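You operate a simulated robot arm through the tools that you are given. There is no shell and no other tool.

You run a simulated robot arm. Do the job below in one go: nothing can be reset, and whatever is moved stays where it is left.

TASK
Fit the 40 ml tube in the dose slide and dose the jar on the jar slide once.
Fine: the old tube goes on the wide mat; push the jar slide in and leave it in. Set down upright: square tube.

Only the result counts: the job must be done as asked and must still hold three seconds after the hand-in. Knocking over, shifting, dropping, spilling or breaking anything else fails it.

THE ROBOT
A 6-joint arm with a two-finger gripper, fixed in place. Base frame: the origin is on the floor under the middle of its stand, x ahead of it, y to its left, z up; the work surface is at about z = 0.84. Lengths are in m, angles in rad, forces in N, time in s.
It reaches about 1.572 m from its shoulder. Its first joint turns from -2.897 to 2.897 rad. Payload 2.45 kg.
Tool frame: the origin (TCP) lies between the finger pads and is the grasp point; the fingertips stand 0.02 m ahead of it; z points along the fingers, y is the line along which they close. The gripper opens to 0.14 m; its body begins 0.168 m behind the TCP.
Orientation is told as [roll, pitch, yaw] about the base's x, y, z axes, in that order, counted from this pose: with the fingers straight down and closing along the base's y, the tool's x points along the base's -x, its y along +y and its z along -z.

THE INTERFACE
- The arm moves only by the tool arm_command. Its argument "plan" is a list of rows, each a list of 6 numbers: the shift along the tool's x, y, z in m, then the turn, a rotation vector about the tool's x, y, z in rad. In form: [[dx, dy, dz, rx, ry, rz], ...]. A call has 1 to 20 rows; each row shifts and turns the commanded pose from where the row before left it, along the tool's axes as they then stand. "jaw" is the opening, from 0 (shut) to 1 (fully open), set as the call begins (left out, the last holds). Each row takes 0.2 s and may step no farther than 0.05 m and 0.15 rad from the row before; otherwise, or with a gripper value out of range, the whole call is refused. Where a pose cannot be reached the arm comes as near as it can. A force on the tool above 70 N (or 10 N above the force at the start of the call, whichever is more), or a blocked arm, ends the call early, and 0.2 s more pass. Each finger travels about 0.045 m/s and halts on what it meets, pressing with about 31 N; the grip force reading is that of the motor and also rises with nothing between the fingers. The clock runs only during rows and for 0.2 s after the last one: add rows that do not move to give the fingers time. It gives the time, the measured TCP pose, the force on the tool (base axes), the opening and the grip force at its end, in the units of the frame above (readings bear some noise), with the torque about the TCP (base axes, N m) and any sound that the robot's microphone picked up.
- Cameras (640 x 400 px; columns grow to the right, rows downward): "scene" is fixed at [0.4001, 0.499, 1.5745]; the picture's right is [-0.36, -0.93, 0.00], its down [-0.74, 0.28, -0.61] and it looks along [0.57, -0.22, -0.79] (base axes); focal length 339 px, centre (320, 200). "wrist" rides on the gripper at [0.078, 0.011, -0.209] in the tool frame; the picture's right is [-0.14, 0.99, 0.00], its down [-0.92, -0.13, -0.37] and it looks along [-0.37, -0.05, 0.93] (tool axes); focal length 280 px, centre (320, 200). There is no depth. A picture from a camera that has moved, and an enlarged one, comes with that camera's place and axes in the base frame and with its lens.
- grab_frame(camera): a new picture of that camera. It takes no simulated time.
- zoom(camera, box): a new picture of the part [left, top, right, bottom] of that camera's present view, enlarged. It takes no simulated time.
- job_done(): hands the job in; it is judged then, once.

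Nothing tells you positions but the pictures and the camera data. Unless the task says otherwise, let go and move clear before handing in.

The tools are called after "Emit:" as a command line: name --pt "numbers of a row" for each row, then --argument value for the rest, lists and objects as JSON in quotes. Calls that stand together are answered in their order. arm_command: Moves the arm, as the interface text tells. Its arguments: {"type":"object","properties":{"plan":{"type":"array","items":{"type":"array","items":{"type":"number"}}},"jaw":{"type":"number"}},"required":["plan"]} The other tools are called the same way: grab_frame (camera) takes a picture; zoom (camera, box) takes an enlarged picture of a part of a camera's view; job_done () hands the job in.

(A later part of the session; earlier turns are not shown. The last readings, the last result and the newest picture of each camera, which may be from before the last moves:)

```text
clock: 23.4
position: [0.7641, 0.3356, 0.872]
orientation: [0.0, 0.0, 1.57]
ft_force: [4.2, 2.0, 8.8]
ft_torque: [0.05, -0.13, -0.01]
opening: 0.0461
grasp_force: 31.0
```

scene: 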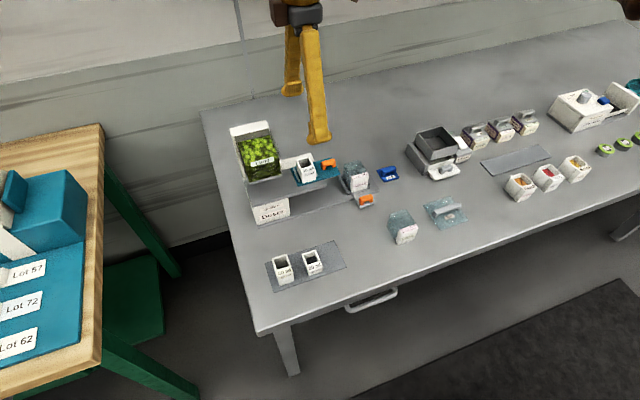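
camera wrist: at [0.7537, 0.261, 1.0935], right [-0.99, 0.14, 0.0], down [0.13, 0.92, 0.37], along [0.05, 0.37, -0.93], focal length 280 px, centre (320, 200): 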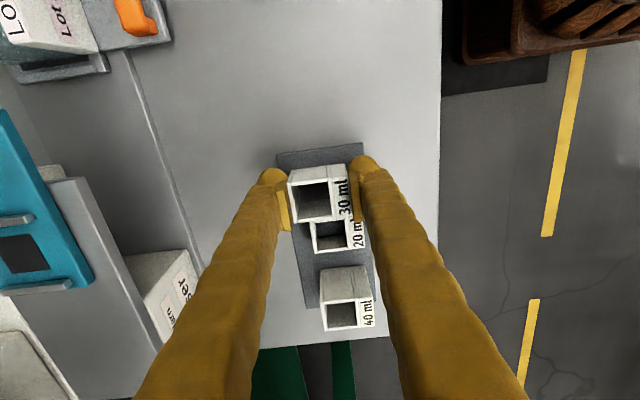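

Emit:
arm_command --pt "0 0 0 0 0 0" --pt "0 0 0 0 0 0" --pt "0 0 0 0 0 0" --pt "0 0 0 0 0 0" --jaw 0.5

Emit:
zoom --camera "wrist" --box '[260, 130, 390, 270]'

Emit:
zoom --camera "scene" --box '[300, 220, 380, 280]'

```text
clock: 24.4
position: [0.764, 0.3362, 0.8738]
orientation: [-0.001, 0.0, 1.571]
ft_force: [0.0, 0.4, 0.1]
ft_torque: [-0.01, 0.01, 0.01]
opening: 0.0699
grasp_force: 0.1
```

```text
2.86 times, centred on (325, 200) of wrist
camera zoom: at [0.7533, 0.2578, 1.0809], right [-0.99, 0.14, 0.0], down [0.13, 0.92, 0.37], along [0.05, 0.37, -0.93], focal length 801 px, centre (306, 200)
```

zoom: 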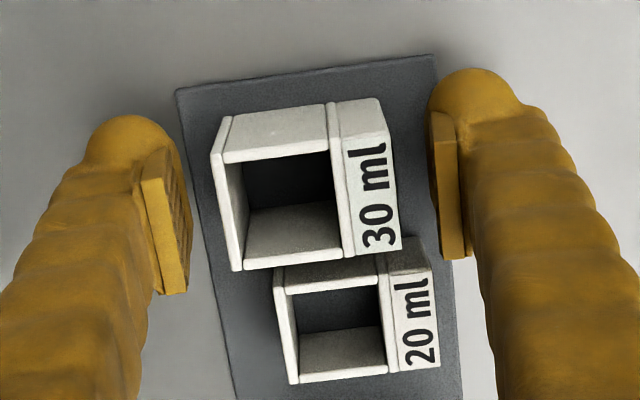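

```text
6.67 times, centred on (340, 250) of scene
camera zoom: at [0.4001, 0.499, 1.5745], right [-0.36, -0.93, 0.0], down [-0.74, 0.28, -0.61], along [0.57, -0.22, -0.79], focal length 2258 px, centre (187, -133)
```

zoom: 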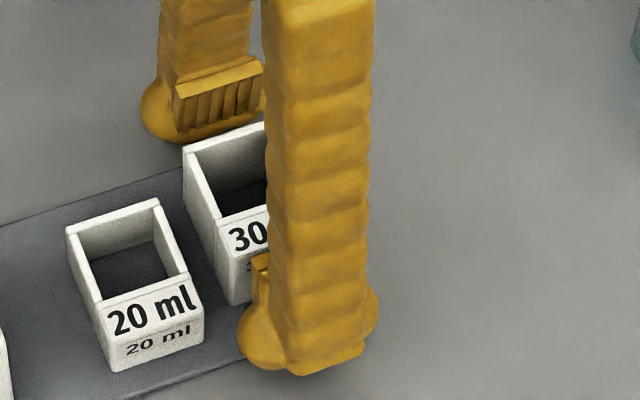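

The old tube stands free on the mat. I'll rise and move over the 40 ml tube for a close view.

Emit:
arm_command --pt "0 0 -0.02 0 0 0" --pt "0 0 -0.04 0 0 0" --pt "0 0 -0.045 0 0 0" --pt "0 0 -0.03 0 0 0" --pt "-0.04 0 0 0 0 0" --pt "-0.04 0 0 0 0 0" --pt "-0.04 0 0 0 0 0" --pt "0 0 0 0 0 0" --pt "0 0 0 0 0 0" --jaw 0.54

Emit:
grab_frame --camera "wrist"

Emit:
zoom --camera "wrist" --box '[270, 130, 370, 210]'

Emit:
zoom --camera "scene" --box '[250, 210, 390, 310]'

```text
clock: 26.4
position: [0.763, 0.4569, 1.008]
orientation: [-0.001, -0.001, 1.571]
ft_force: [-0.7, -0.1, 0.5]
ft_torque: [0.02, -0.03, 0.03]
opening: 0.0757
grasp_force: 0.0
```

```text
taken
camera wrist: at [0.7536, 0.3793, 1.2165], right [-0.99, 0.14, 0.0], down [0.13, 0.92, 0.37], along [0.05, 0.37, -0.93], focal length 280 px, centre (320, 200)
```

wrist: 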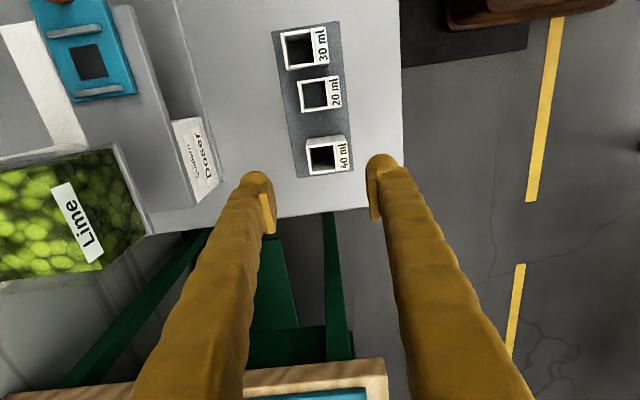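

```text
5.00 times, centred on (320, 170) of wrist
camera zoom: at [0.7536, 0.3793, 1.2165], right [-0.99, 0.14, 0.0], down [0.13, 0.92, 0.37], along [0.05, 0.37, -0.93], focal length 1402 px, centre (320, 350)
```

zoom: 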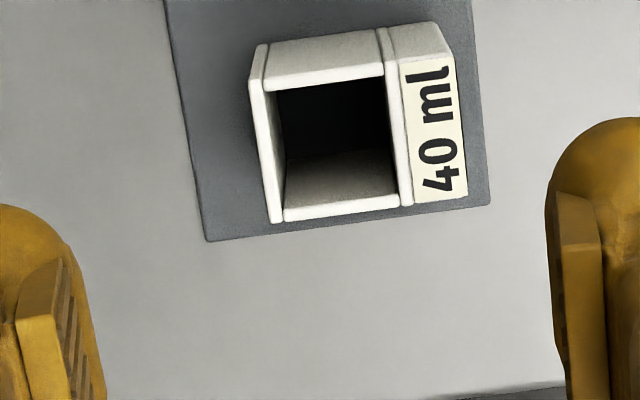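

```text
4.00 times, centred on (320, 260) of scene
camera zoom: at [0.4001, 0.499, 1.5745], right [-0.36, -0.93, 0.0], down [-0.74, 0.28, -0.61], along [0.57, -0.22, -0.79], focal length 1355 px, centre (320, -40)
```

zoom: 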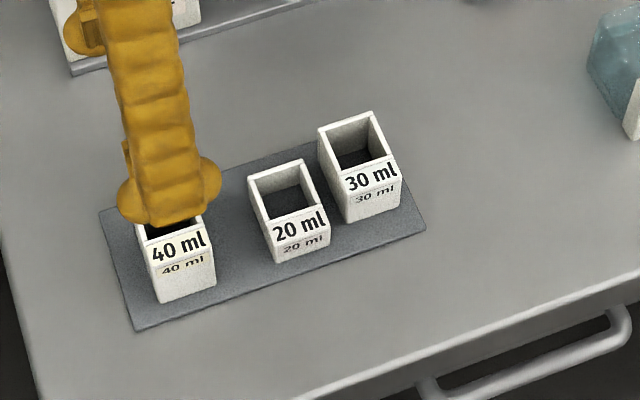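

The 40 ml tube's centre is about (0.7535, 0.4555), slightly toward the robot from the TCP. I'll correct that and come down partway to refine.

Emit:
arm_command --pt "0.0015 0.0095 0 0 0 0" --pt "0 0 0.03 0 0 0" --pt "0 0 0.028 0 0 0" --pt "0 0 0 0 0 0" --pt "0 0 0 0 0 0"

Emit:
zoom --camera "wrist" --box '[265, 130, 375, 210]'

```text
clock: 27.6
position: [0.7538, 0.4555, 0.9502]
orientation: [-0.002, 0.0, 1.57]
ft_force: [-0.3, -1.0, 0.4]
ft_torque: [0.02, -0.04, 0.01]
opening: 0.0757
grasp_force: 0.0
```

```text
5.00 times, centred on (320, 170) of wrist
camera zoom: at [0.7441, 0.3774, 1.1587], right [-0.99, 0.14, 0.0], down [0.13, 0.92, 0.37], along [0.05, 0.37, -0.93], focal length 1402 px, centre (320, 350)
```

zoom: 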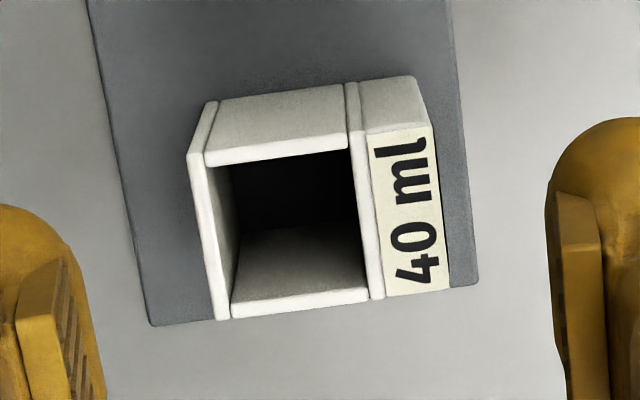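

Centred in x. I'll shift 2 mm in −y to match how the old tube sat in the jaws, then descend to grip height.

Emit:
arm_command --pt "0.0022 0 0 0 0 0" --pt "0 0 0.025 0 0 0" --pt "0 0 0.025 0 0 0" --pt "0 0 0.018 0 0 0" --pt "0 0 0 0 0 0" --pt "0 0 0 0 0 0"

Emit:
zoom --camera "wrist" --box '[265, 150, 375, 230]'

Emit:
zoom --camera "scene" --box '[250, 210, 390, 310]'

```text
clock: 29.0
position: [0.7531, 0.4531, 0.8823]
orientation: [-0.001, 0.0, 1.573]
ft_force: [-0.6, -0.3, -0.4]
ft_torque: [0.01, 0.02, 0.0]
opening: 0.0756
grasp_force: 0.0
```

```text
5.00 times, centred on (320, 190) of wrist
camera zoom: at [0.744, 0.3744, 1.0905], right [-0.99, 0.14, 0.0], down [0.13, 0.92, 0.37], along [0.05, 0.37, -0.93], focal length 1402 px, centre (320, 250)
```

zoom: 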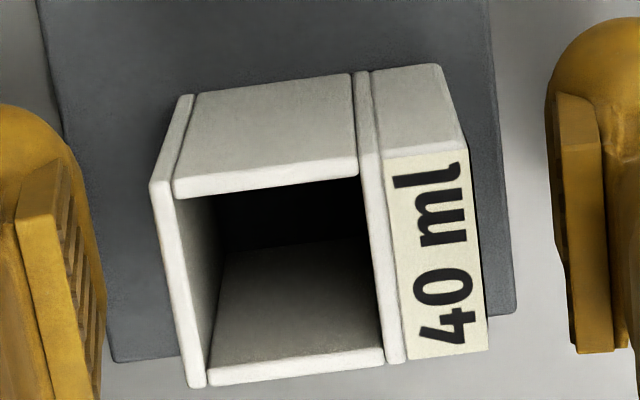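

```text
4.00 times, centred on (320, 260) of scene
camera zoom: at [0.4001, 0.499, 1.5745], right [-0.36, -0.93, 0.0], down [-0.74, 0.28, -0.61], along [0.57, -0.22, -0.79], focal length 1355 px, centre (320, -40)
```

zoom: 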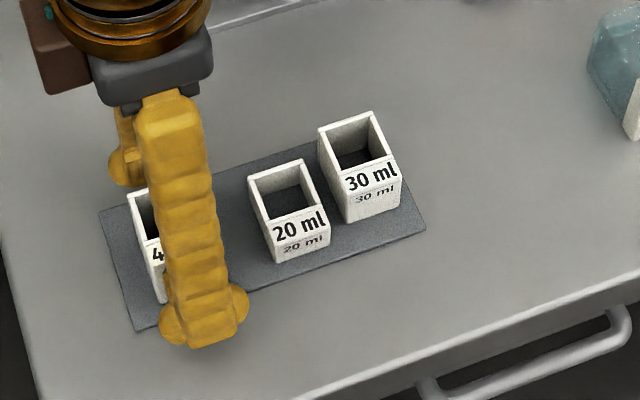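

Aligned the same way as before. Closing on the 40 ml tube now.

Emit:
arm_command --pt "0 0 0 0 0 0" --pt "0 0 0 0 0 0" --pt "0 0 0 0 0 0" --pt "0 0 0 0 0 0" --pt "0 0 0 0 0 0" --pt "0 0 0 0 0 0" --jaw 0.0

Emit:
zoom --camera "wrist" --box '[265, 150, 375, 230]'

```text
clock: 30.4
position: [0.7528, 0.4534, 0.881]
orientation: [0.0, 0.001, 1.571]
ft_force: [0.6, -0.4, -0.1]
ft_torque: [0.01, 0.0, 0.0]
opening: 0.0462
grasp_force: 31.1
```

```text
5.00 times, centred on (320, 190) of wrist
camera zoom: at [0.744, 0.3745, 1.0906], right [-0.99, 0.14, 0.0], down [0.13, 0.92, 0.37], along [0.05, 0.37, -0.93], focal length 1402 px, centre (320, 250)
```

zoom: 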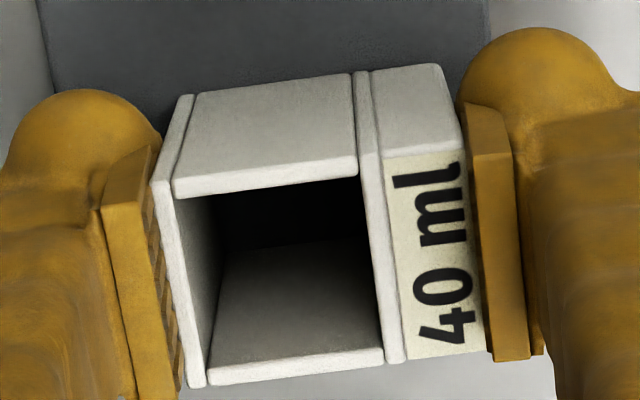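

Gripped (0.0462 opening). I'll lift it, go right along the bench front first to stay clear of the hopper, and then over to the dose slide.

Emit:
arm_command --pt "0 0 -0.005 0 0 0" --pt "0 0 -0.02 0 0 0" --pt "0 0 -0.04 0 0 0" --pt "0 0 -0.045 0 0 0" --pt "0 0 -0.045 0 0 0" --pt "0 0 -0.025 0 0 0" --pt "0.042 0 0 0 0 0" --pt "0.042 0 0 0 0 0" --pt "0.042 0 0 0 0 0" --pt "0 -0.0475 0 0 0 0" --pt "0 -0.0475 0 0 0 0" --pt "0 -0.0475 0 0 0 0" --pt "0 -0.0475 0 0 0 0" --pt "0 0 0 0 0 0" --pt "0 0 0 0 0 0"

Emit:
grab_frame --camera "wrist"

Emit:
zoom --camera "wrist" --box '[250, 80, 400, 210]'

Emit:
grab_frame --camera "scene"

Emit:
zoom --camera "scene" --box '[250, 90, 410, 215]'

```text
clock: 33.6
position: [0.9426, 0.3256, 1.0625]
orientation: [0.001, 0.0, 1.571]
ft_force: [-0.9, 0.1, 0.7]
ft_torque: [0.04, 0.03, 0.0]
opening: 0.0462
grasp_force: 30.9
```

```text
taken
camera wrist: at [0.9331, 0.2478, 1.2711], right [-0.99, 0.14, 0.0], down [0.13, 0.92, 0.37], along [0.05, 0.36, -0.93], focal length 280 px, centre (320, 200)
```

wrist: 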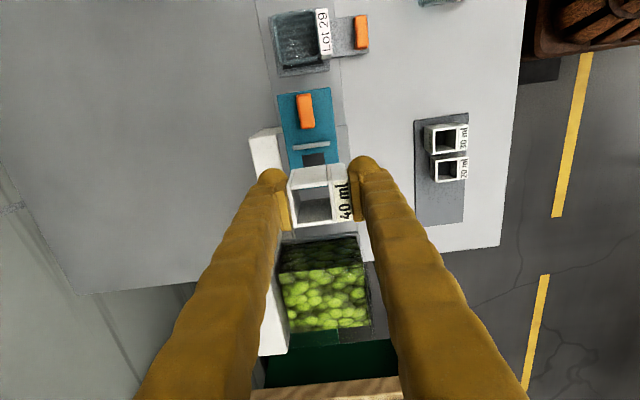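

```text
3.08 times, centred on (325, 145) of wrist
camera zoom: at [0.9331, 0.2478, 1.2711], right [-0.99, 0.14, 0.0], down [0.13, 0.92, 0.37], along [0.05, 0.36, -0.93], focal length 863 px, centre (305, 369)
```

zoom: 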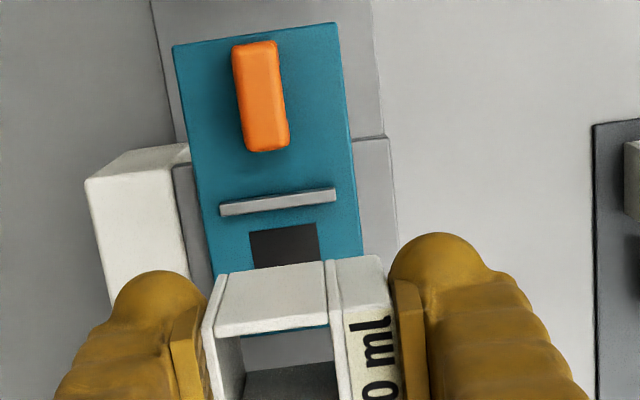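

```text
taken
```

scene: 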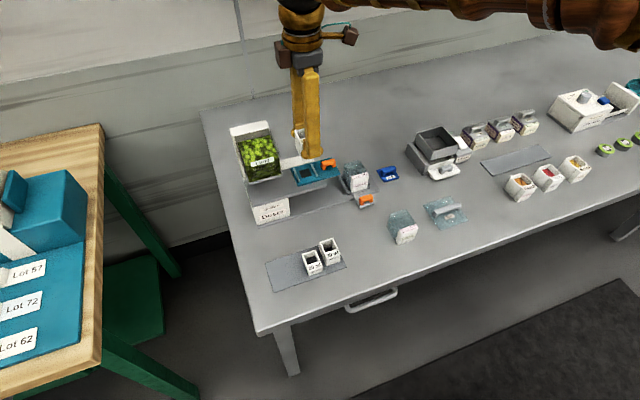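

```text
3.20 times, centred on (330, 152) of scene
camera zoom: at [0.4001, 0.499, 1.5745], right [-0.36, -0.93, 0.0], down [-0.74, 0.28, -0.61], along [0.57, -0.22, -0.79], focal length 1084 px, centre (288, 352)
```

zoom: 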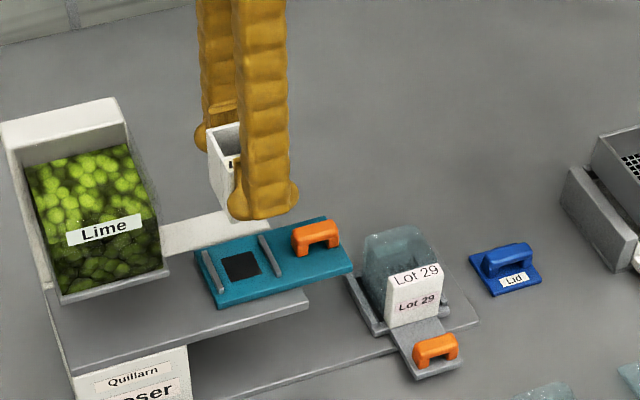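

The slide is in view with its fences and hole. I'll zoom tightly to measure the fence gap before lowering.

Emit:
zoom --camera "scene" --box '[285, 155, 365, 205]'

Emit:
zoom --camera "wrist" --box '[270, 130, 370, 240]'

```text
8.00 times, centred on (325, 180) of scene
camera zoom: at [0.4001, 0.499, 1.5745], right [-0.36, -0.93, 0.0], down [-0.74, 0.28, -0.61], along [0.57, -0.22, -0.79], focal length 2709 px, centre (280, 360)
```

zoom: 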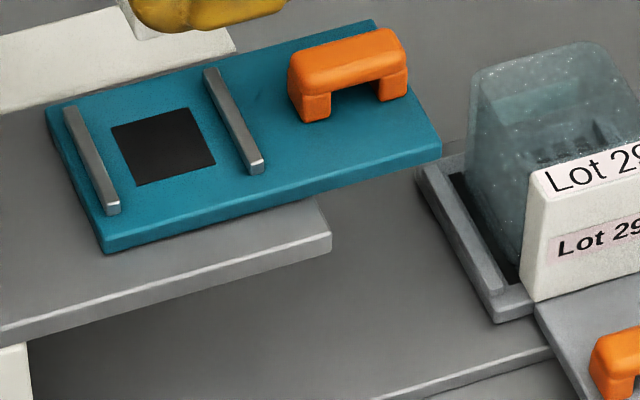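

```text
3.64 times, centred on (320, 185) of wrist
camera zoom: at [0.9331, 0.2478, 1.2711], right [-0.99, 0.14, 0.0], down [0.13, 0.92, 0.37], along [0.05, 0.36, -0.93], focal length 1020 px, centre (320, 254)
```

zoom: 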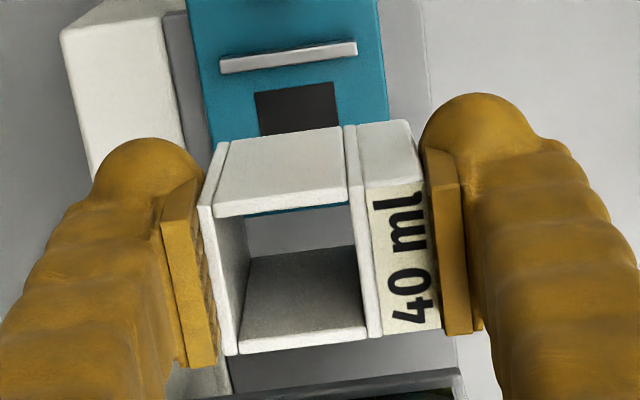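

The fence gap is about 0.042 against the tube's 0.034, with the hole centred near y≈0.332. I'll shift +3.6 mm in y and +1 mm in x and come down to just above the fences.

Emit:
arm_command --pt "-0.0036 -0.0009 0 0 0 0" --pt "0 0 0.025 0 0 0" --pt "0 0 0.02 0 0 0" --pt "0 0 0.014 0 0 0" --pt "0 0 0 0 0 0"

Emit:
zoom --camera "scene" --box '[275, 140, 365, 205]'

Emit:
zoom --camera "wrist" --box '[270, 130, 370, 240]'

```text
clock: 34.8
position: [0.9432, 0.3296, 1.0026]
orientation: [0.001, 0.001, 1.571]
ft_force: [1.1, 0.3, -0.9]
ft_torque: [-0.03, 0.01, -0.02]
opening: 0.0461
grasp_force: 31.0
```

```text
6.15 times, centred on (320, 172) of scene
camera zoom: at [0.4001, 0.499, 1.5745], right [-0.36, -0.93, 0.0], down [-0.74, 0.28, -0.61], along [0.57, -0.22, -0.79], focal length 2084 px, centre (320, 369)
```

zoom: 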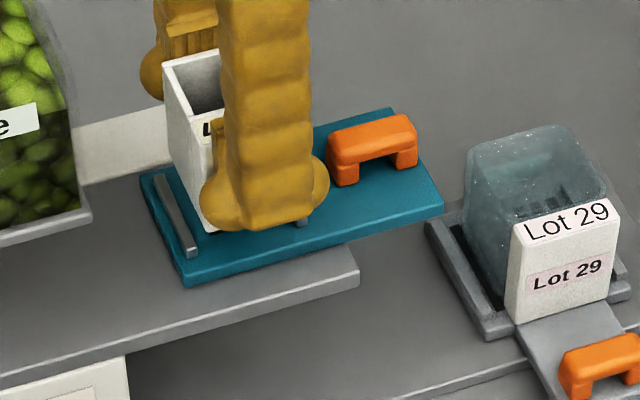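

```text
3.64 times, centred on (320, 185) of wrist
camera zoom: at [0.9343, 0.2515, 1.2113], right [-0.99, 0.14, 0.0], down [0.13, 0.92, 0.37], along [0.05, 0.36, -0.93], focal length 1020 px, centre (320, 254)
```

zoom: 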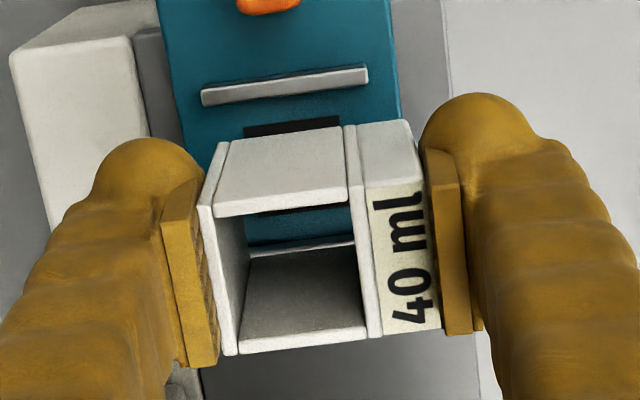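

The tube hovers above the slide between the fences. Lowering in small steps now.

Emit:
arm_command --pt "0 0 0.005 0 0 0" --pt "0 0 0.005 0 0 0" --pt "0 0 0.002 0 0 0" --pt "0 0 0 0 0 0"

Emit:
zoom --camera "scene" --box '[275, 140, 365, 205]'

Emit:
zoom --camera "wrist" --box '[270, 130, 370, 240]'

```text
clock: 35.8
position: [0.9444, 0.3302, 0.9903]
orientation: [0.001, 0.0, 1.569]
ft_force: [-1.0, 0.4, -0.4]
ft_torque: [0.0, 0.01, 0.0]
opening: 0.0462
grasp_force: 31.0
```

```text
6.15 times, centred on (320, 172) of scene
camera zoom: at [0.4001, 0.499, 1.5745], right [-0.36, -0.93, 0.0], down [-0.74, 0.28, -0.61], along [0.57, -0.22, -0.79], focal length 2084 px, centre (320, 369)
```

zoom: 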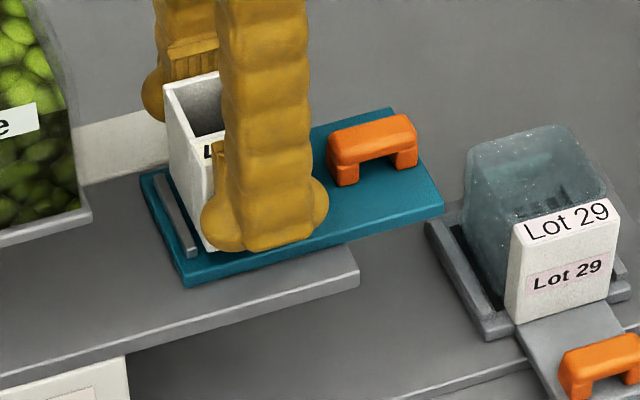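

```text
3.64 times, centred on (320, 185) of wrist
camera zoom: at [0.9345, 0.2516, 1.1992], right [-0.99, 0.14, 0.0], down [0.13, 0.92, 0.37], along [0.05, 0.37, -0.93], focal length 1020 px, centre (320, 254)
```

zoom: 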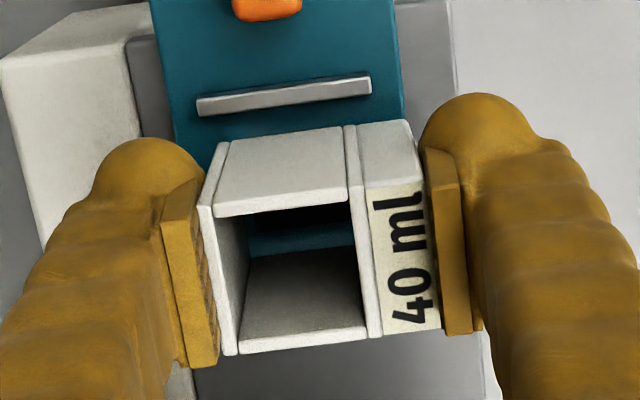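

Inside the tube I see a teal strip on the +y side of the hole, so the tube is about 3 mm too far +y. I'll shift it back and lower a little more.

Emit:
arm_command --pt "0.0028 0 0 0 0 0" --pt "0 0 0.002 0 0 0" --pt "0 0 0.001 0 0 0" --pt "0 0 0 0 0 0"

Emit:
zoom --camera "wrist" --box '[270, 130, 370, 240]'

```text
clock: 36.8
position: [0.9439, 0.3271, 0.9873]
orientation: [0.001, 0.001, 1.57]
ft_force: [0.1, -0.5, 0.0]
ft_torque: [0.0, 0.02, 0.03]
opening: 0.0461
grasp_force: 31.2
```

```text
3.64 times, centred on (320, 185) of wrist
camera zoom: at [0.9347, 0.2485, 1.1961], right [-0.99, 0.14, 0.0], down [0.13, 0.92, 0.37], along [0.05, 0.37, -0.93], focal length 1020 px, centre (320, 254)
```

zoom: 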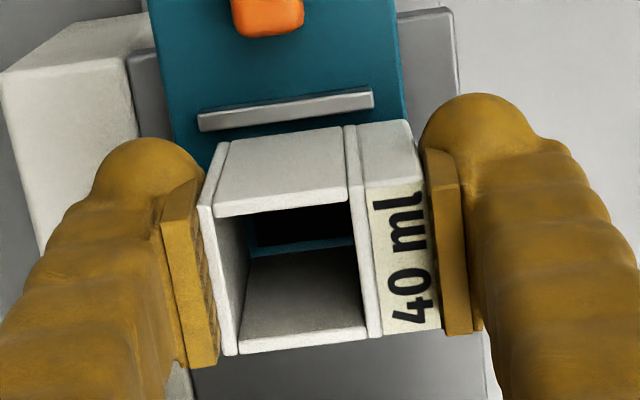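

Better aligned; the remaining teal strip is thin. I'll lower the last couple of millimetres until I feel contact.

Emit:
arm_command --pt "0.0007 0 0.001 0 0 0" --pt "0 0 0.0007 0 0 0" --pt "0 0 0 0 0 0"

Emit:
zoom --camera "wrist" --box '[270, 130, 370, 240]'

```text
clock: 37.6
position: [0.9453, 0.3267, 0.9859]
orientation: [0.0, 0.0, 1.572]
ft_force: [-0.5, 0.4, -0.2]
ft_torque: [0.0, 0.02, -0.01]
opening: 0.0461
grasp_force: 30.9
```

```text
3.64 times, centred on (320, 185) of wrist
camera zoom: at [0.9345, 0.2479, 1.1945], right [-0.99, 0.14, 0.0], down [0.13, 0.92, 0.37], along [0.05, 0.37, -0.93], focal length 1020 px, centre (320, 254)
```

zoom: 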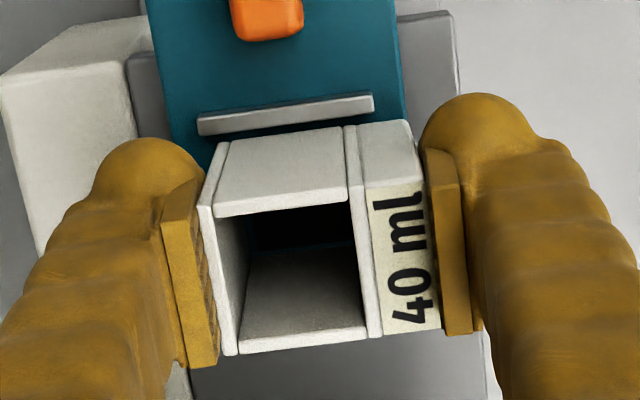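

Emit:
arm_command --pt "0 0 0.0008 0 0 0" --pt "0 0 0.0007 0 0 0" --pt "0 0 0 0 0 0"

```text
clock: 38.4
position: [0.9442, 0.3266, 0.9851]
orientation: [0.0, 0.001, 1.571]
ft_force: [0.8, 0.3, -0.5]
ft_torque: [-0.03, -0.03, -0.03]
opening: 0.046
grasp_force: 31.3
```

No contact yet, still reading near zero force. I'll keep lowering in sub-millimetre steps.

Emit:
arm_command --pt "0 0 0.0008 0 0 0" --pt "0 0 0.0007 0 0 0" --pt "0 0 0 0 0 0"

Emit:
zoom --camera "scene" --box '[285, 150, 345, 205]'

```text
clock: 39.2
position: [0.9441, 0.3257, 0.9823]
orientation: [0.0, 0.0, 1.571]
ft_force: [0.4, -0.1, 0.3]
ft_torque: [-0.02, 0.01, 0.0]
opening: 0.0461
grasp_force: 31.3
```

```text
7.27 times, centred on (315, 178) of scene
camera zoom: at [0.4001, 0.499, 1.5745], right [-0.36, -0.93, 0.0], down [-0.74, 0.28, -0.61], along [0.57, -0.22, -0.79], focal length 2463 px, centre (356, 364)
```

zoom: 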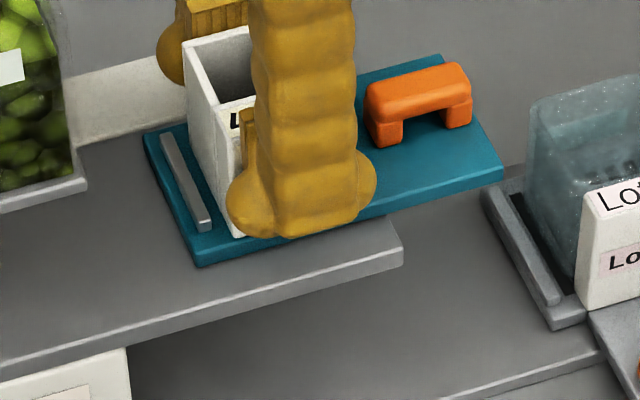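

Emit:
arm_command --pt "0 0 0.0008 0 0 0" --pt "0 0 0.0007 0 0 0" --pt "0 0 0 0 0 0"

Emit:
zoom --camera "wrist" --box '[270, 130, 370, 240]'

```text
clock: 40.0
position: [0.9439, 0.3268, 0.9811]
orientation: [-0.001, -0.001, 1.571]
ft_force: [-1.7, 0.6, 7.5]
ft_torque: [0.01, 0.02, -0.01]
opening: 0.0461
grasp_force: 31.2
```

```text
3.64 times, centred on (320, 185) of wrist
camera zoom: at [0.9346, 0.248, 1.1904], right [-0.99, 0.14, 0.0], down [0.13, 0.92, 0.37], along [0.05, 0.37, -0.93], focal length 1020 px, centre (320, 254)
```

zoom: 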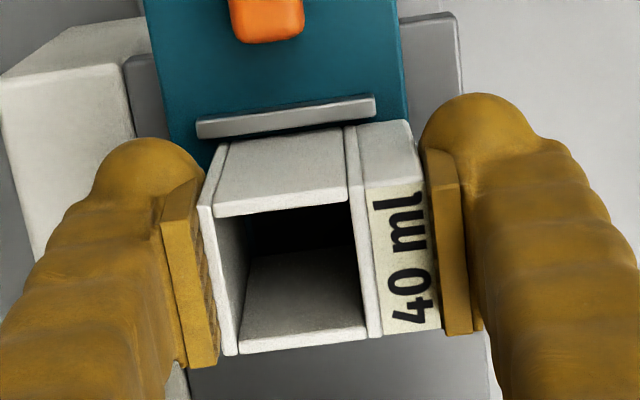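

Contact at about 7 N, and the tube sits flat on the slide between the fences. Releasing it now.

Emit:
arm_command --pt "0 0 0 0 0 0" --pt "0 0 0 0 0 0" --pt "0 0 0 0 0 0" --pt "0 0 0 0 0 0" --jaw 0.54

Emit:
zoom --camera "wrist" --box '[270, 130, 370, 240]'

Emit:
arm_command --pt "0 0 -0.02 0 0 0" --pt "0 0 -0.04 0 0 0" --pt "0 0 -0.045 0 0 0" --pt "0 0 -0.03 0 0 0" --pt "0 0 0 0 0 0"

Emit:
zoom --camera "wrist" --box '[270, 80, 370, 190]'

Emit:
zoom --camera "scene" --box '[280, 140, 380, 215]'

```text
clock: 41.0
position: [0.9442, 0.3252, 0.981]
orientation: [0.001, 0.0, 1.571]
ft_force: [-0.1, -0.1, -0.4]
ft_torque: [0.04, -0.04, 0.0]
opening: 0.0759
grasp_force: 0.0
```

```text
3.64 times, centred on (320, 185) of wrist
camera zoom: at [0.9347, 0.248, 1.1899], right [-0.99, 0.14, 0.0], down [0.13, 0.92, 0.37], along [0.05, 0.37, -0.93], focal length 1020 px, centre (320, 254)
```

zoom: 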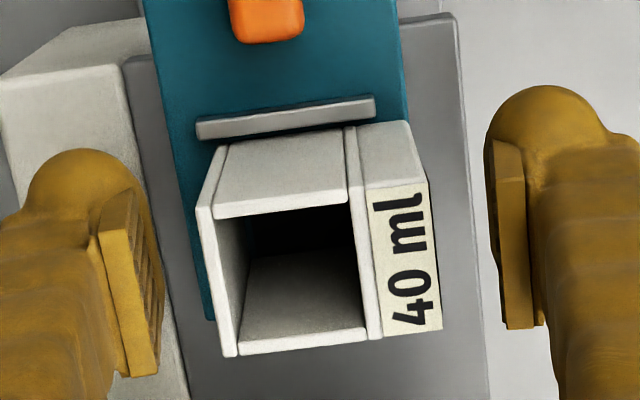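

```text
clock: 42.2
position: [0.9444, 0.3256, 1.1162]
orientation: [0.0, 0.0, 1.57]
ft_force: [0.4, 0.4, 0.2]
ft_torque: [-0.02, 0.02, -0.02]
opening: 0.0757
grasp_force: 0.1
```

```text
3.64 times, centred on (320, 135) of wrist
camera zoom: at [0.9348, 0.2479, 1.3246], right [-0.99, 0.14, 0.0], down [0.13, 0.92, 0.37], along [0.05, 0.37, -0.93], focal length 1020 px, centre (320, 436)
```

zoom: 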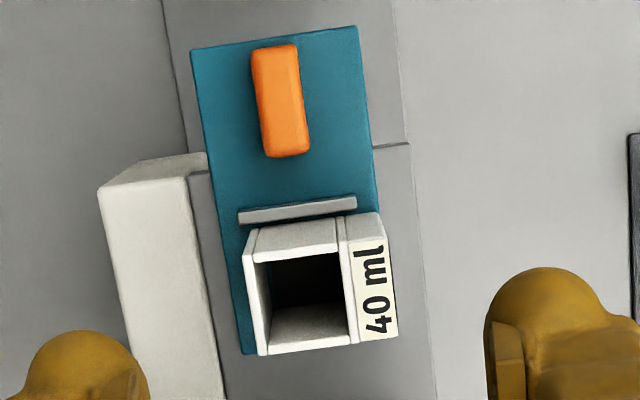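

```text
5.33 times, centred on (330, 178) of scene
camera zoom: at [0.4001, 0.499, 1.5745], right [-0.36, -0.93, 0.0], down [-0.74, 0.28, -0.61], along [0.57, -0.22, -0.79], focal length 1806 px, centre (267, 320)
```

zoom: 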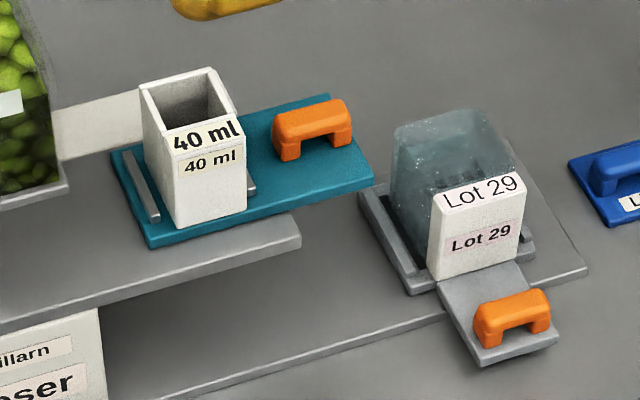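

The 40 ml tube is seated between the fences over the hole. Next comes the jar slide: it has a tongue with an orange handle near (0.864, 0.19, 0.886). I'll close the jaws and move to its −y side to look.

Emit:
arm_command --pt "0.04 0.016 0 0 0 0" --pt "0.04 0.016 0 0 0 0" --pt "0.04 0.016 0 0 0 0" --pt "0.04 0.016 0 0 0 0" --pt "0.04 0.016 0 0 0 0" --pt "0 0 0.03 0 0 0" --pt "0 0 0.03 0 0 0" --pt "0 0 0 0 0 0" --jaw 0.0

Emit:
grab_frame --camera "wrist"

Emit:
zoom --camera "wrist" --box '[230, 100, 410, 240]'

Emit:
zoom --camera "scene" --box '[280, 110, 440, 220]'

```text
clock: 44.0
position: [0.8645, 0.1254, 1.0563]
orientation: [0.0, -0.001, 1.571]
ft_force: [-0.5, 1.0, 0.6]
ft_torque: [0.03, -0.01, -0.02]
opening: 0.0
grasp_force: 29.0
```

```text
taken
camera wrist: at [0.8548, 0.0486, 1.2649], right [-0.99, 0.14, 0.0], down [0.13, 0.92, 0.37], along [0.05, 0.37, -0.93], focal length 280 px, centre (320, 200)
```

wrist: 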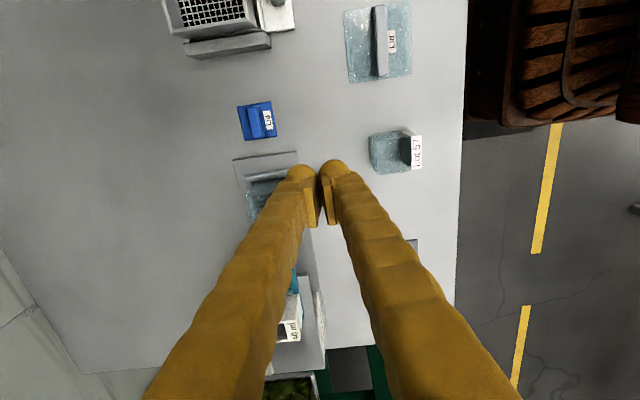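

```text
2.86 times, centred on (320, 170) of wrist
camera zoom: at [0.8548, 0.0486, 1.2649], right [-0.99, 0.14, 0.0], down [0.13, 0.92, 0.37], along [0.05, 0.37, -0.93], focal length 801 px, centre (320, 286)
```

zoom: 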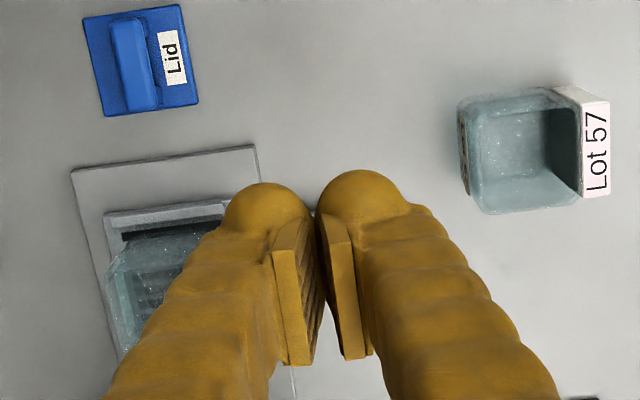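

```text
3.64 times, centred on (360, 165) of scene
camera zoom: at [0.4001, 0.499, 1.5745], right [-0.36, -0.93, 0.0], down [-0.74, 0.28, -0.61], along [0.57, -0.22, -0.79], focal length 1232 px, centre (174, 327)
```

zoom: 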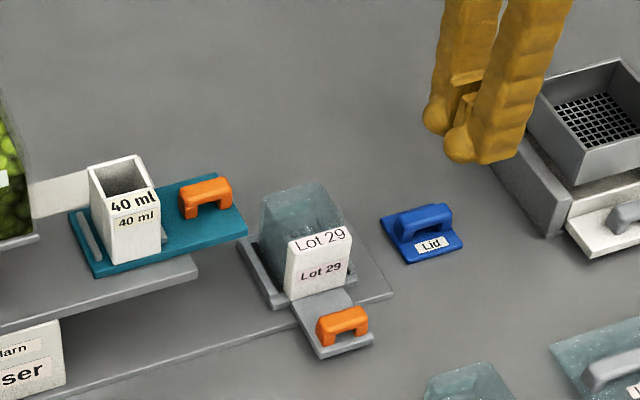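

The handle end facing −y is at about y≈0.176, x≈0.873. I'll lower the closed fingers beside it to z≈0.886 with clearance.

Emit:
arm_command --pt "0 -0.004 0.03 0 0 0" --pt "0 0 0.04 0 0 0" --pt "0 0 0.04 0 0 0" --pt "0 0 0.035 0 0 0" --pt "0 0 0.025 0 0 0" --pt "0 0 0 0 0 0"

Emit:
zoom --camera "scene" --box '[300, 120, 460, 230]'

Emit:
grab_frame --camera "wrist"

```text
clock: 45.4
position: [0.8686, 0.1256, 0.8864]
orientation: [0.001, 0.0, 1.571]
ft_force: [0.1, 0.7, -0.7]
ft_torque: [0.0, -0.01, -0.01]
opening: 0.0
grasp_force: 29.7
```

```text
3.64 times, centred on (380, 175) of scene
camera zoom: at [0.4001, 0.499, 1.5745], right [-0.36, -0.93, 0.0], down [-0.74, 0.28, -0.61], along [0.57, -0.22, -0.79], focal length 1232 px, centre (102, 291)
```

zoom: 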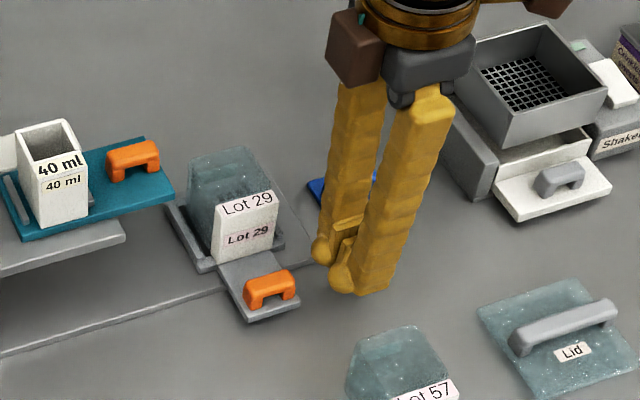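

```text
taken
camera wrist: at [0.8592, 0.0481, 1.094], right [-0.99, 0.14, 0.0], down [0.13, 0.92, 0.37], along [0.05, 0.37, -0.93], focal length 280 px, centre (320, 200)
```

wrist: 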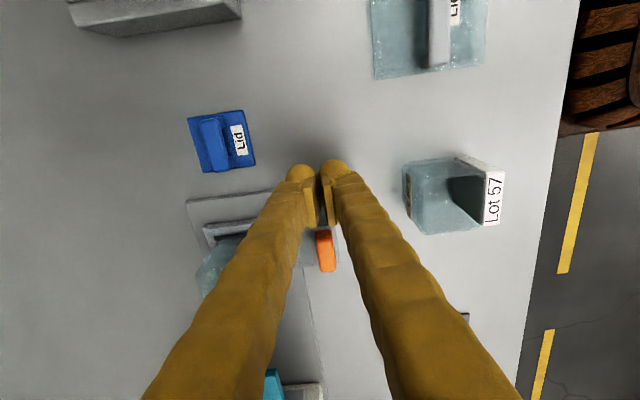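

The handle is lined up right in front of the closed fingers in +y. I'll start pushing gently and verify how the slide moves.

Emit:
arm_command --pt "-0.01 0 0 0 0 0" --pt "-0.01 0 0 0 0 0" --pt "-0.006 0 0 0 0 0" --pt "-0.005 0 0 0 0 0" --pt "-0.005 0 0 0 0 0" --pt "-0.005 0 0 0 0 0" --pt "-0.005 0 0 0 0 0" --pt "0 0 0 0 0 0"

Emit:
zoom --camera "scene" --box '[280, 120, 440, 230]'

```text
clock: 47.2
position: [0.8689, 0.1715, 0.8865]
orientation: [-0.001, -0.001, 1.571]
ft_force: [0.2, -0.6, -0.1]
ft_torque: [0.02, 0.04, -0.01]
opening: 0.0
grasp_force: 29.4
```

```text
3.64 times, centred on (360, 175) of scene
camera zoom: at [0.4001, 0.499, 1.5745], right [-0.36, -0.93, 0.0], down [-0.74, 0.28, -0.61], along [0.57, -0.22, -0.79], focal length 1232 px, centre (174, 291)
```

zoom: 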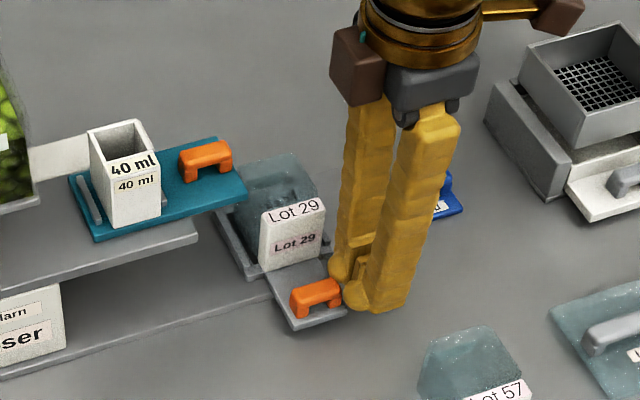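

The slide follows smoothly in +y with almost no force, carrying the jar under the deck. I'll keep pushing while watching the force.

Emit:
arm_command --pt "-0.005 0 0 0 0 0" --pt "-0.005 0 0 0 0 0" --pt "-0.005 0 0 0 0 0" --pt "-0.005 0 0 0 0 0" --pt "-0.005 0 0 0 0 0" --pt "-0.005 0 0 0 0 0" --pt "-0.005 0 0 0 0 0" --pt "-0.005 0 0 0 0 0" --pt "0 0 0 0 0 0"

Emit:
zoom --camera "scene" --box '[260, 120, 420, 230]'

Emit:
grab_frame --camera "wrist"

```text
clock: 49.2
position: [0.8685, 0.2126, 0.8863]
orientation: [0.0, 0.001, 1.57]
ft_force: [0.0, -0.9, 0.2]
ft_torque: [0.01, 0.01, 0.04]
opening: 0.0001
grasp_force: 29.4
```

```text
3.64 times, centred on (340, 175) of scene
camera zoom: at [0.4001, 0.499, 1.5745], right [-0.36, -0.93, 0.0], down [-0.74, 0.28, -0.61], along [0.57, -0.22, -0.79], focal length 1232 px, centre (247, 291)
```

zoom: 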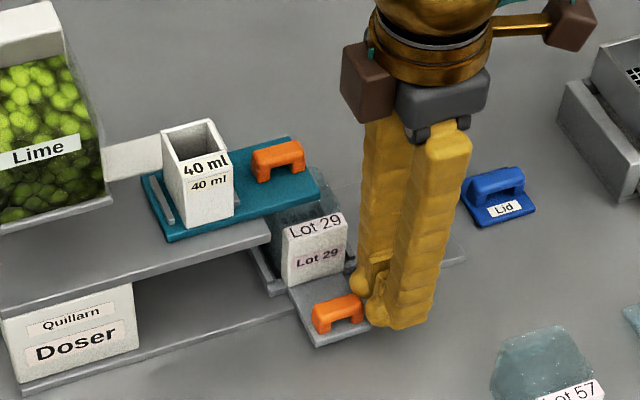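

```text
taken
camera wrist: at [0.8589, 0.134, 1.0951], right [-0.99, 0.14, 0.0], down [0.13, 0.92, 0.37], along [0.05, 0.37, -0.93], focal length 280 px, centre (320, 200)
```

wrist: 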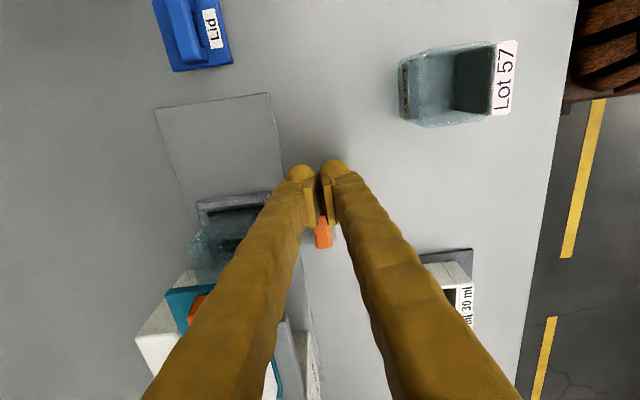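

Still smooth. I'll continue pushing the jar slide further under the deck.

Emit:
arm_command --pt "-0.005 0 0 0 0 0" --pt "-0.005 0 0 0 0 0" --pt "-0.005 0 0 0 0 0" --pt "-0.005 0 0 0 0 0" --pt "-0.005 0 0 0 0 0" --pt "-0.005 0 0 0 0 0" --pt "-0.005 0 0 0 0 0" --pt "-0.005 0 0 0 0 0" --pt "0 0 0 0 0 0"

Emit:
zoom --camera "scene" --box '[240, 120, 400, 230]'

```text
clock: 51.2
position: [0.8684, 0.2518, 0.8867]
orientation: [-0.001, 0.0, 1.571]
ft_force: [0.4, -0.4, 0.9]
ft_torque: [-0.02, 0.0, -0.03]
opening: 0.0
grasp_force: 29.5
```

```text
3.64 times, centred on (320, 175) of scene
camera zoom: at [0.4001, 0.499, 1.5745], right [-0.36, -0.93, 0.0], down [-0.74, 0.28, -0.61], along [0.57, -0.22, -0.79], focal length 1232 px, centre (320, 291)
```

zoom: 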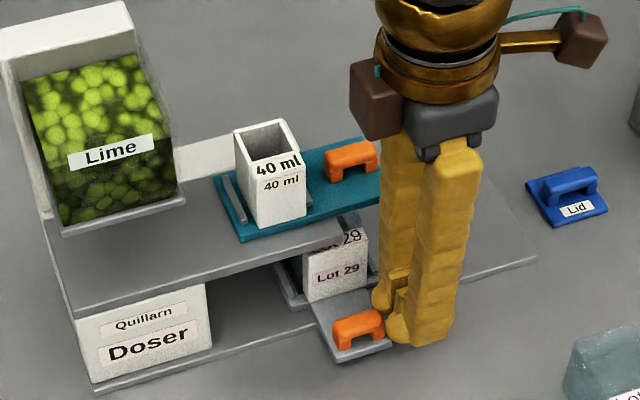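

Jar centre is now around y≈0.294. I'll push on in smaller steps, expecting the end stop near y≈0.33.

Emit:
arm_command --pt "-0.005 0 0 0 0 0" --pt "-0.005 0 0 0 0 0" --pt "-0.005 0 0 0 0 0" --pt "-0.005 0 0 0 0 0" --pt "-0.004 0 0 0 0 0" --pt "-0.004 0 0 0 0 0" --pt "0 0 0 0 0 0"

Emit:
zoom --camera "scene" --box '[240, 120, 400, 230]'

```text
clock: 52.8
position: [0.8675, 0.2809, 0.8868]
orientation: [0.001, 0.0, 1.571]
ft_force: [0.1, -0.1, -0.4]
ft_torque: [-0.04, 0.02, -0.03]
opening: 0.0
grasp_force: 29.0
```

```text
3.64 times, centred on (320, 175) of scene
camera zoom: at [0.4001, 0.499, 1.5745], right [-0.36, -0.93, 0.0], down [-0.74, 0.28, -0.61], along [0.57, -0.22, -0.79], focal length 1232 px, centre (320, 291)
```

zoom: 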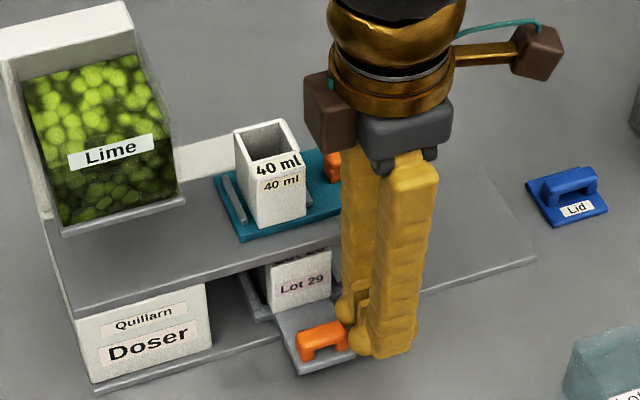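

Emit:
arm_command --pt "-0.004 0 0 0 0 0" --pt "-0.004 0 0 0 0 0" --pt "-0.003 0 0 0 0 0" --pt "0 0 0 0 0 0"

Emit:
zoom --camera "scene" --box '[240, 120, 400, 230]'

```text
clock: 53.8
position: [0.868, 0.2904, 0.8863]
orientation: [0.001, 0.0, 1.571]
ft_force: [-0.6, 0.3, 0.3]
ft_torque: [-0.02, 0.02, 0.0]
opening: 0.0
grasp_force: 29.8
```

```text
3.64 times, centred on (320, 175) of scene
camera zoom: at [0.4001, 0.499, 1.5745], right [-0.36, -0.93, 0.0], down [-0.74, 0.28, -0.61], along [0.57, -0.22, -0.79], focal length 1232 px, centre (320, 291)
```

zoom: 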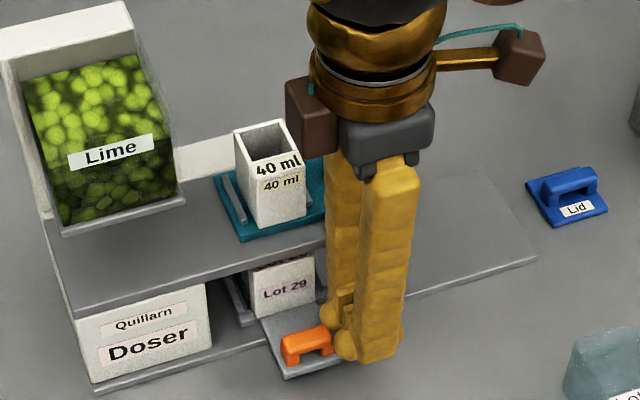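

No stop felt yet. I'll keep pushing with small steps until resistance shows.

Emit:
arm_command --pt "-0.003 0 0 0 0 0" --pt "-0.003 0 0 0 0 0" --pt "-0.003 0 0 0 0 0" --pt "0 0 0 0 0 0"

Emit:
zoom --camera "scene" --box '[240, 120, 400, 230]'

```text
clock: 54.6
position: [0.8686, 0.2914, 0.8872]
orientation: [0.002, 0.005, 1.569]
ft_force: [-2.1, -19.0, 4.7]
ft_torque: [-0.09, -0.01, -0.13]
opening: 0.0
grasp_force: 29.5
stopped in row 3: the force on the tool passed its limit at 76 N (the readings are from after the stop); the commanded pose is now the measured one
```

```text
3.64 times, centred on (320, 175) of scene
camera zoom: at [0.4001, 0.499, 1.5745], right [-0.36, -0.93, 0.0], down [-0.74, 0.28, -0.61], along [0.57, -0.22, -0.79], focal length 1232 px, centre (320, 291)
```

zoom: 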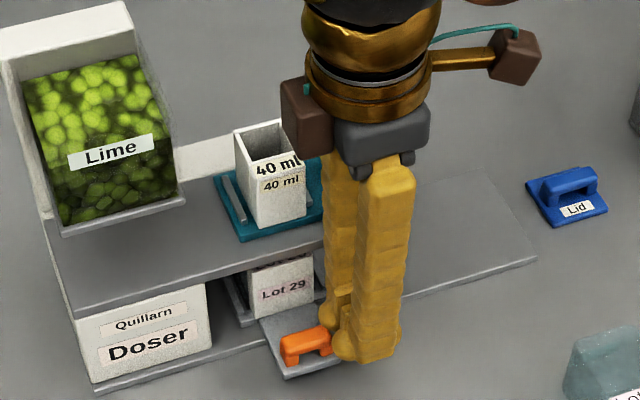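

The jar slide hit its end stop (76 N peak, call ended), so it is fully in. I'll back off in −y, rise, open the jaws a bit and go over the dose-slide handle.

Emit:
arm_command --pt "0.01 0 0 0 0 0" --pt "0.02 0 0 0 0 0" --pt "0 0 0 0 0 0" --pt "0 0 -0.04 0 0 0" --pt "0 0 -0.045 0 0 0" --pt "0 0 -0.045 0 0 0" --pt "0 0 -0.045 0 0 0" --pt "0 0 0 0 0 0"

Emit:
zoom --camera "scene" --box '[240, 120, 400, 230]'

Emit:
grab_frame --camera "wrist"

```text
clock: 56.4
position: [0.8668, 0.2648, 1.0617]
orientation: [0.002, 0.004, 1.569]
ft_force: [0.0, -0.5, 0.8]
ft_torque: [0.03, 0.03, -0.02]
opening: 0.0
grasp_force: 29.2
```

```text
3.64 times, centred on (320, 175) of scene
camera zoom: at [0.4001, 0.499, 1.5745], right [-0.36, -0.93, 0.0], down [-0.74, 0.28, -0.61], along [0.57, -0.22, -0.79], focal length 1232 px, centre (320, 291)
```

zoom: 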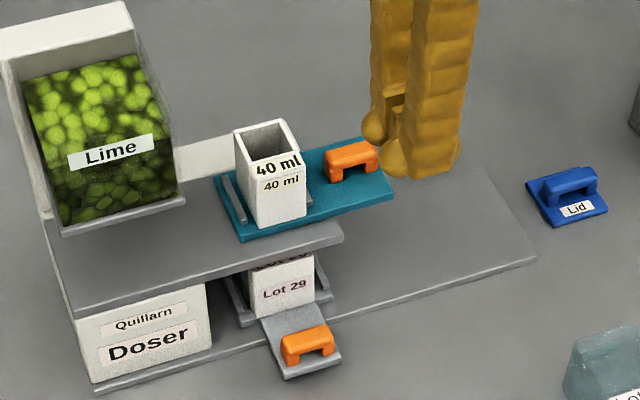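

```text
taken
camera wrist: at [0.8583, 0.1878, 1.2702], right [-0.99, 0.14, 0.0], down [0.13, 0.92, 0.36], along [0.05, 0.36, -0.93], focal length 280 px, centre (320, 200)
```

wrist: 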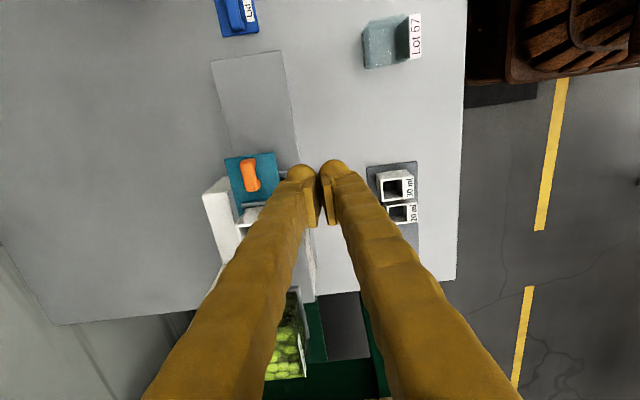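

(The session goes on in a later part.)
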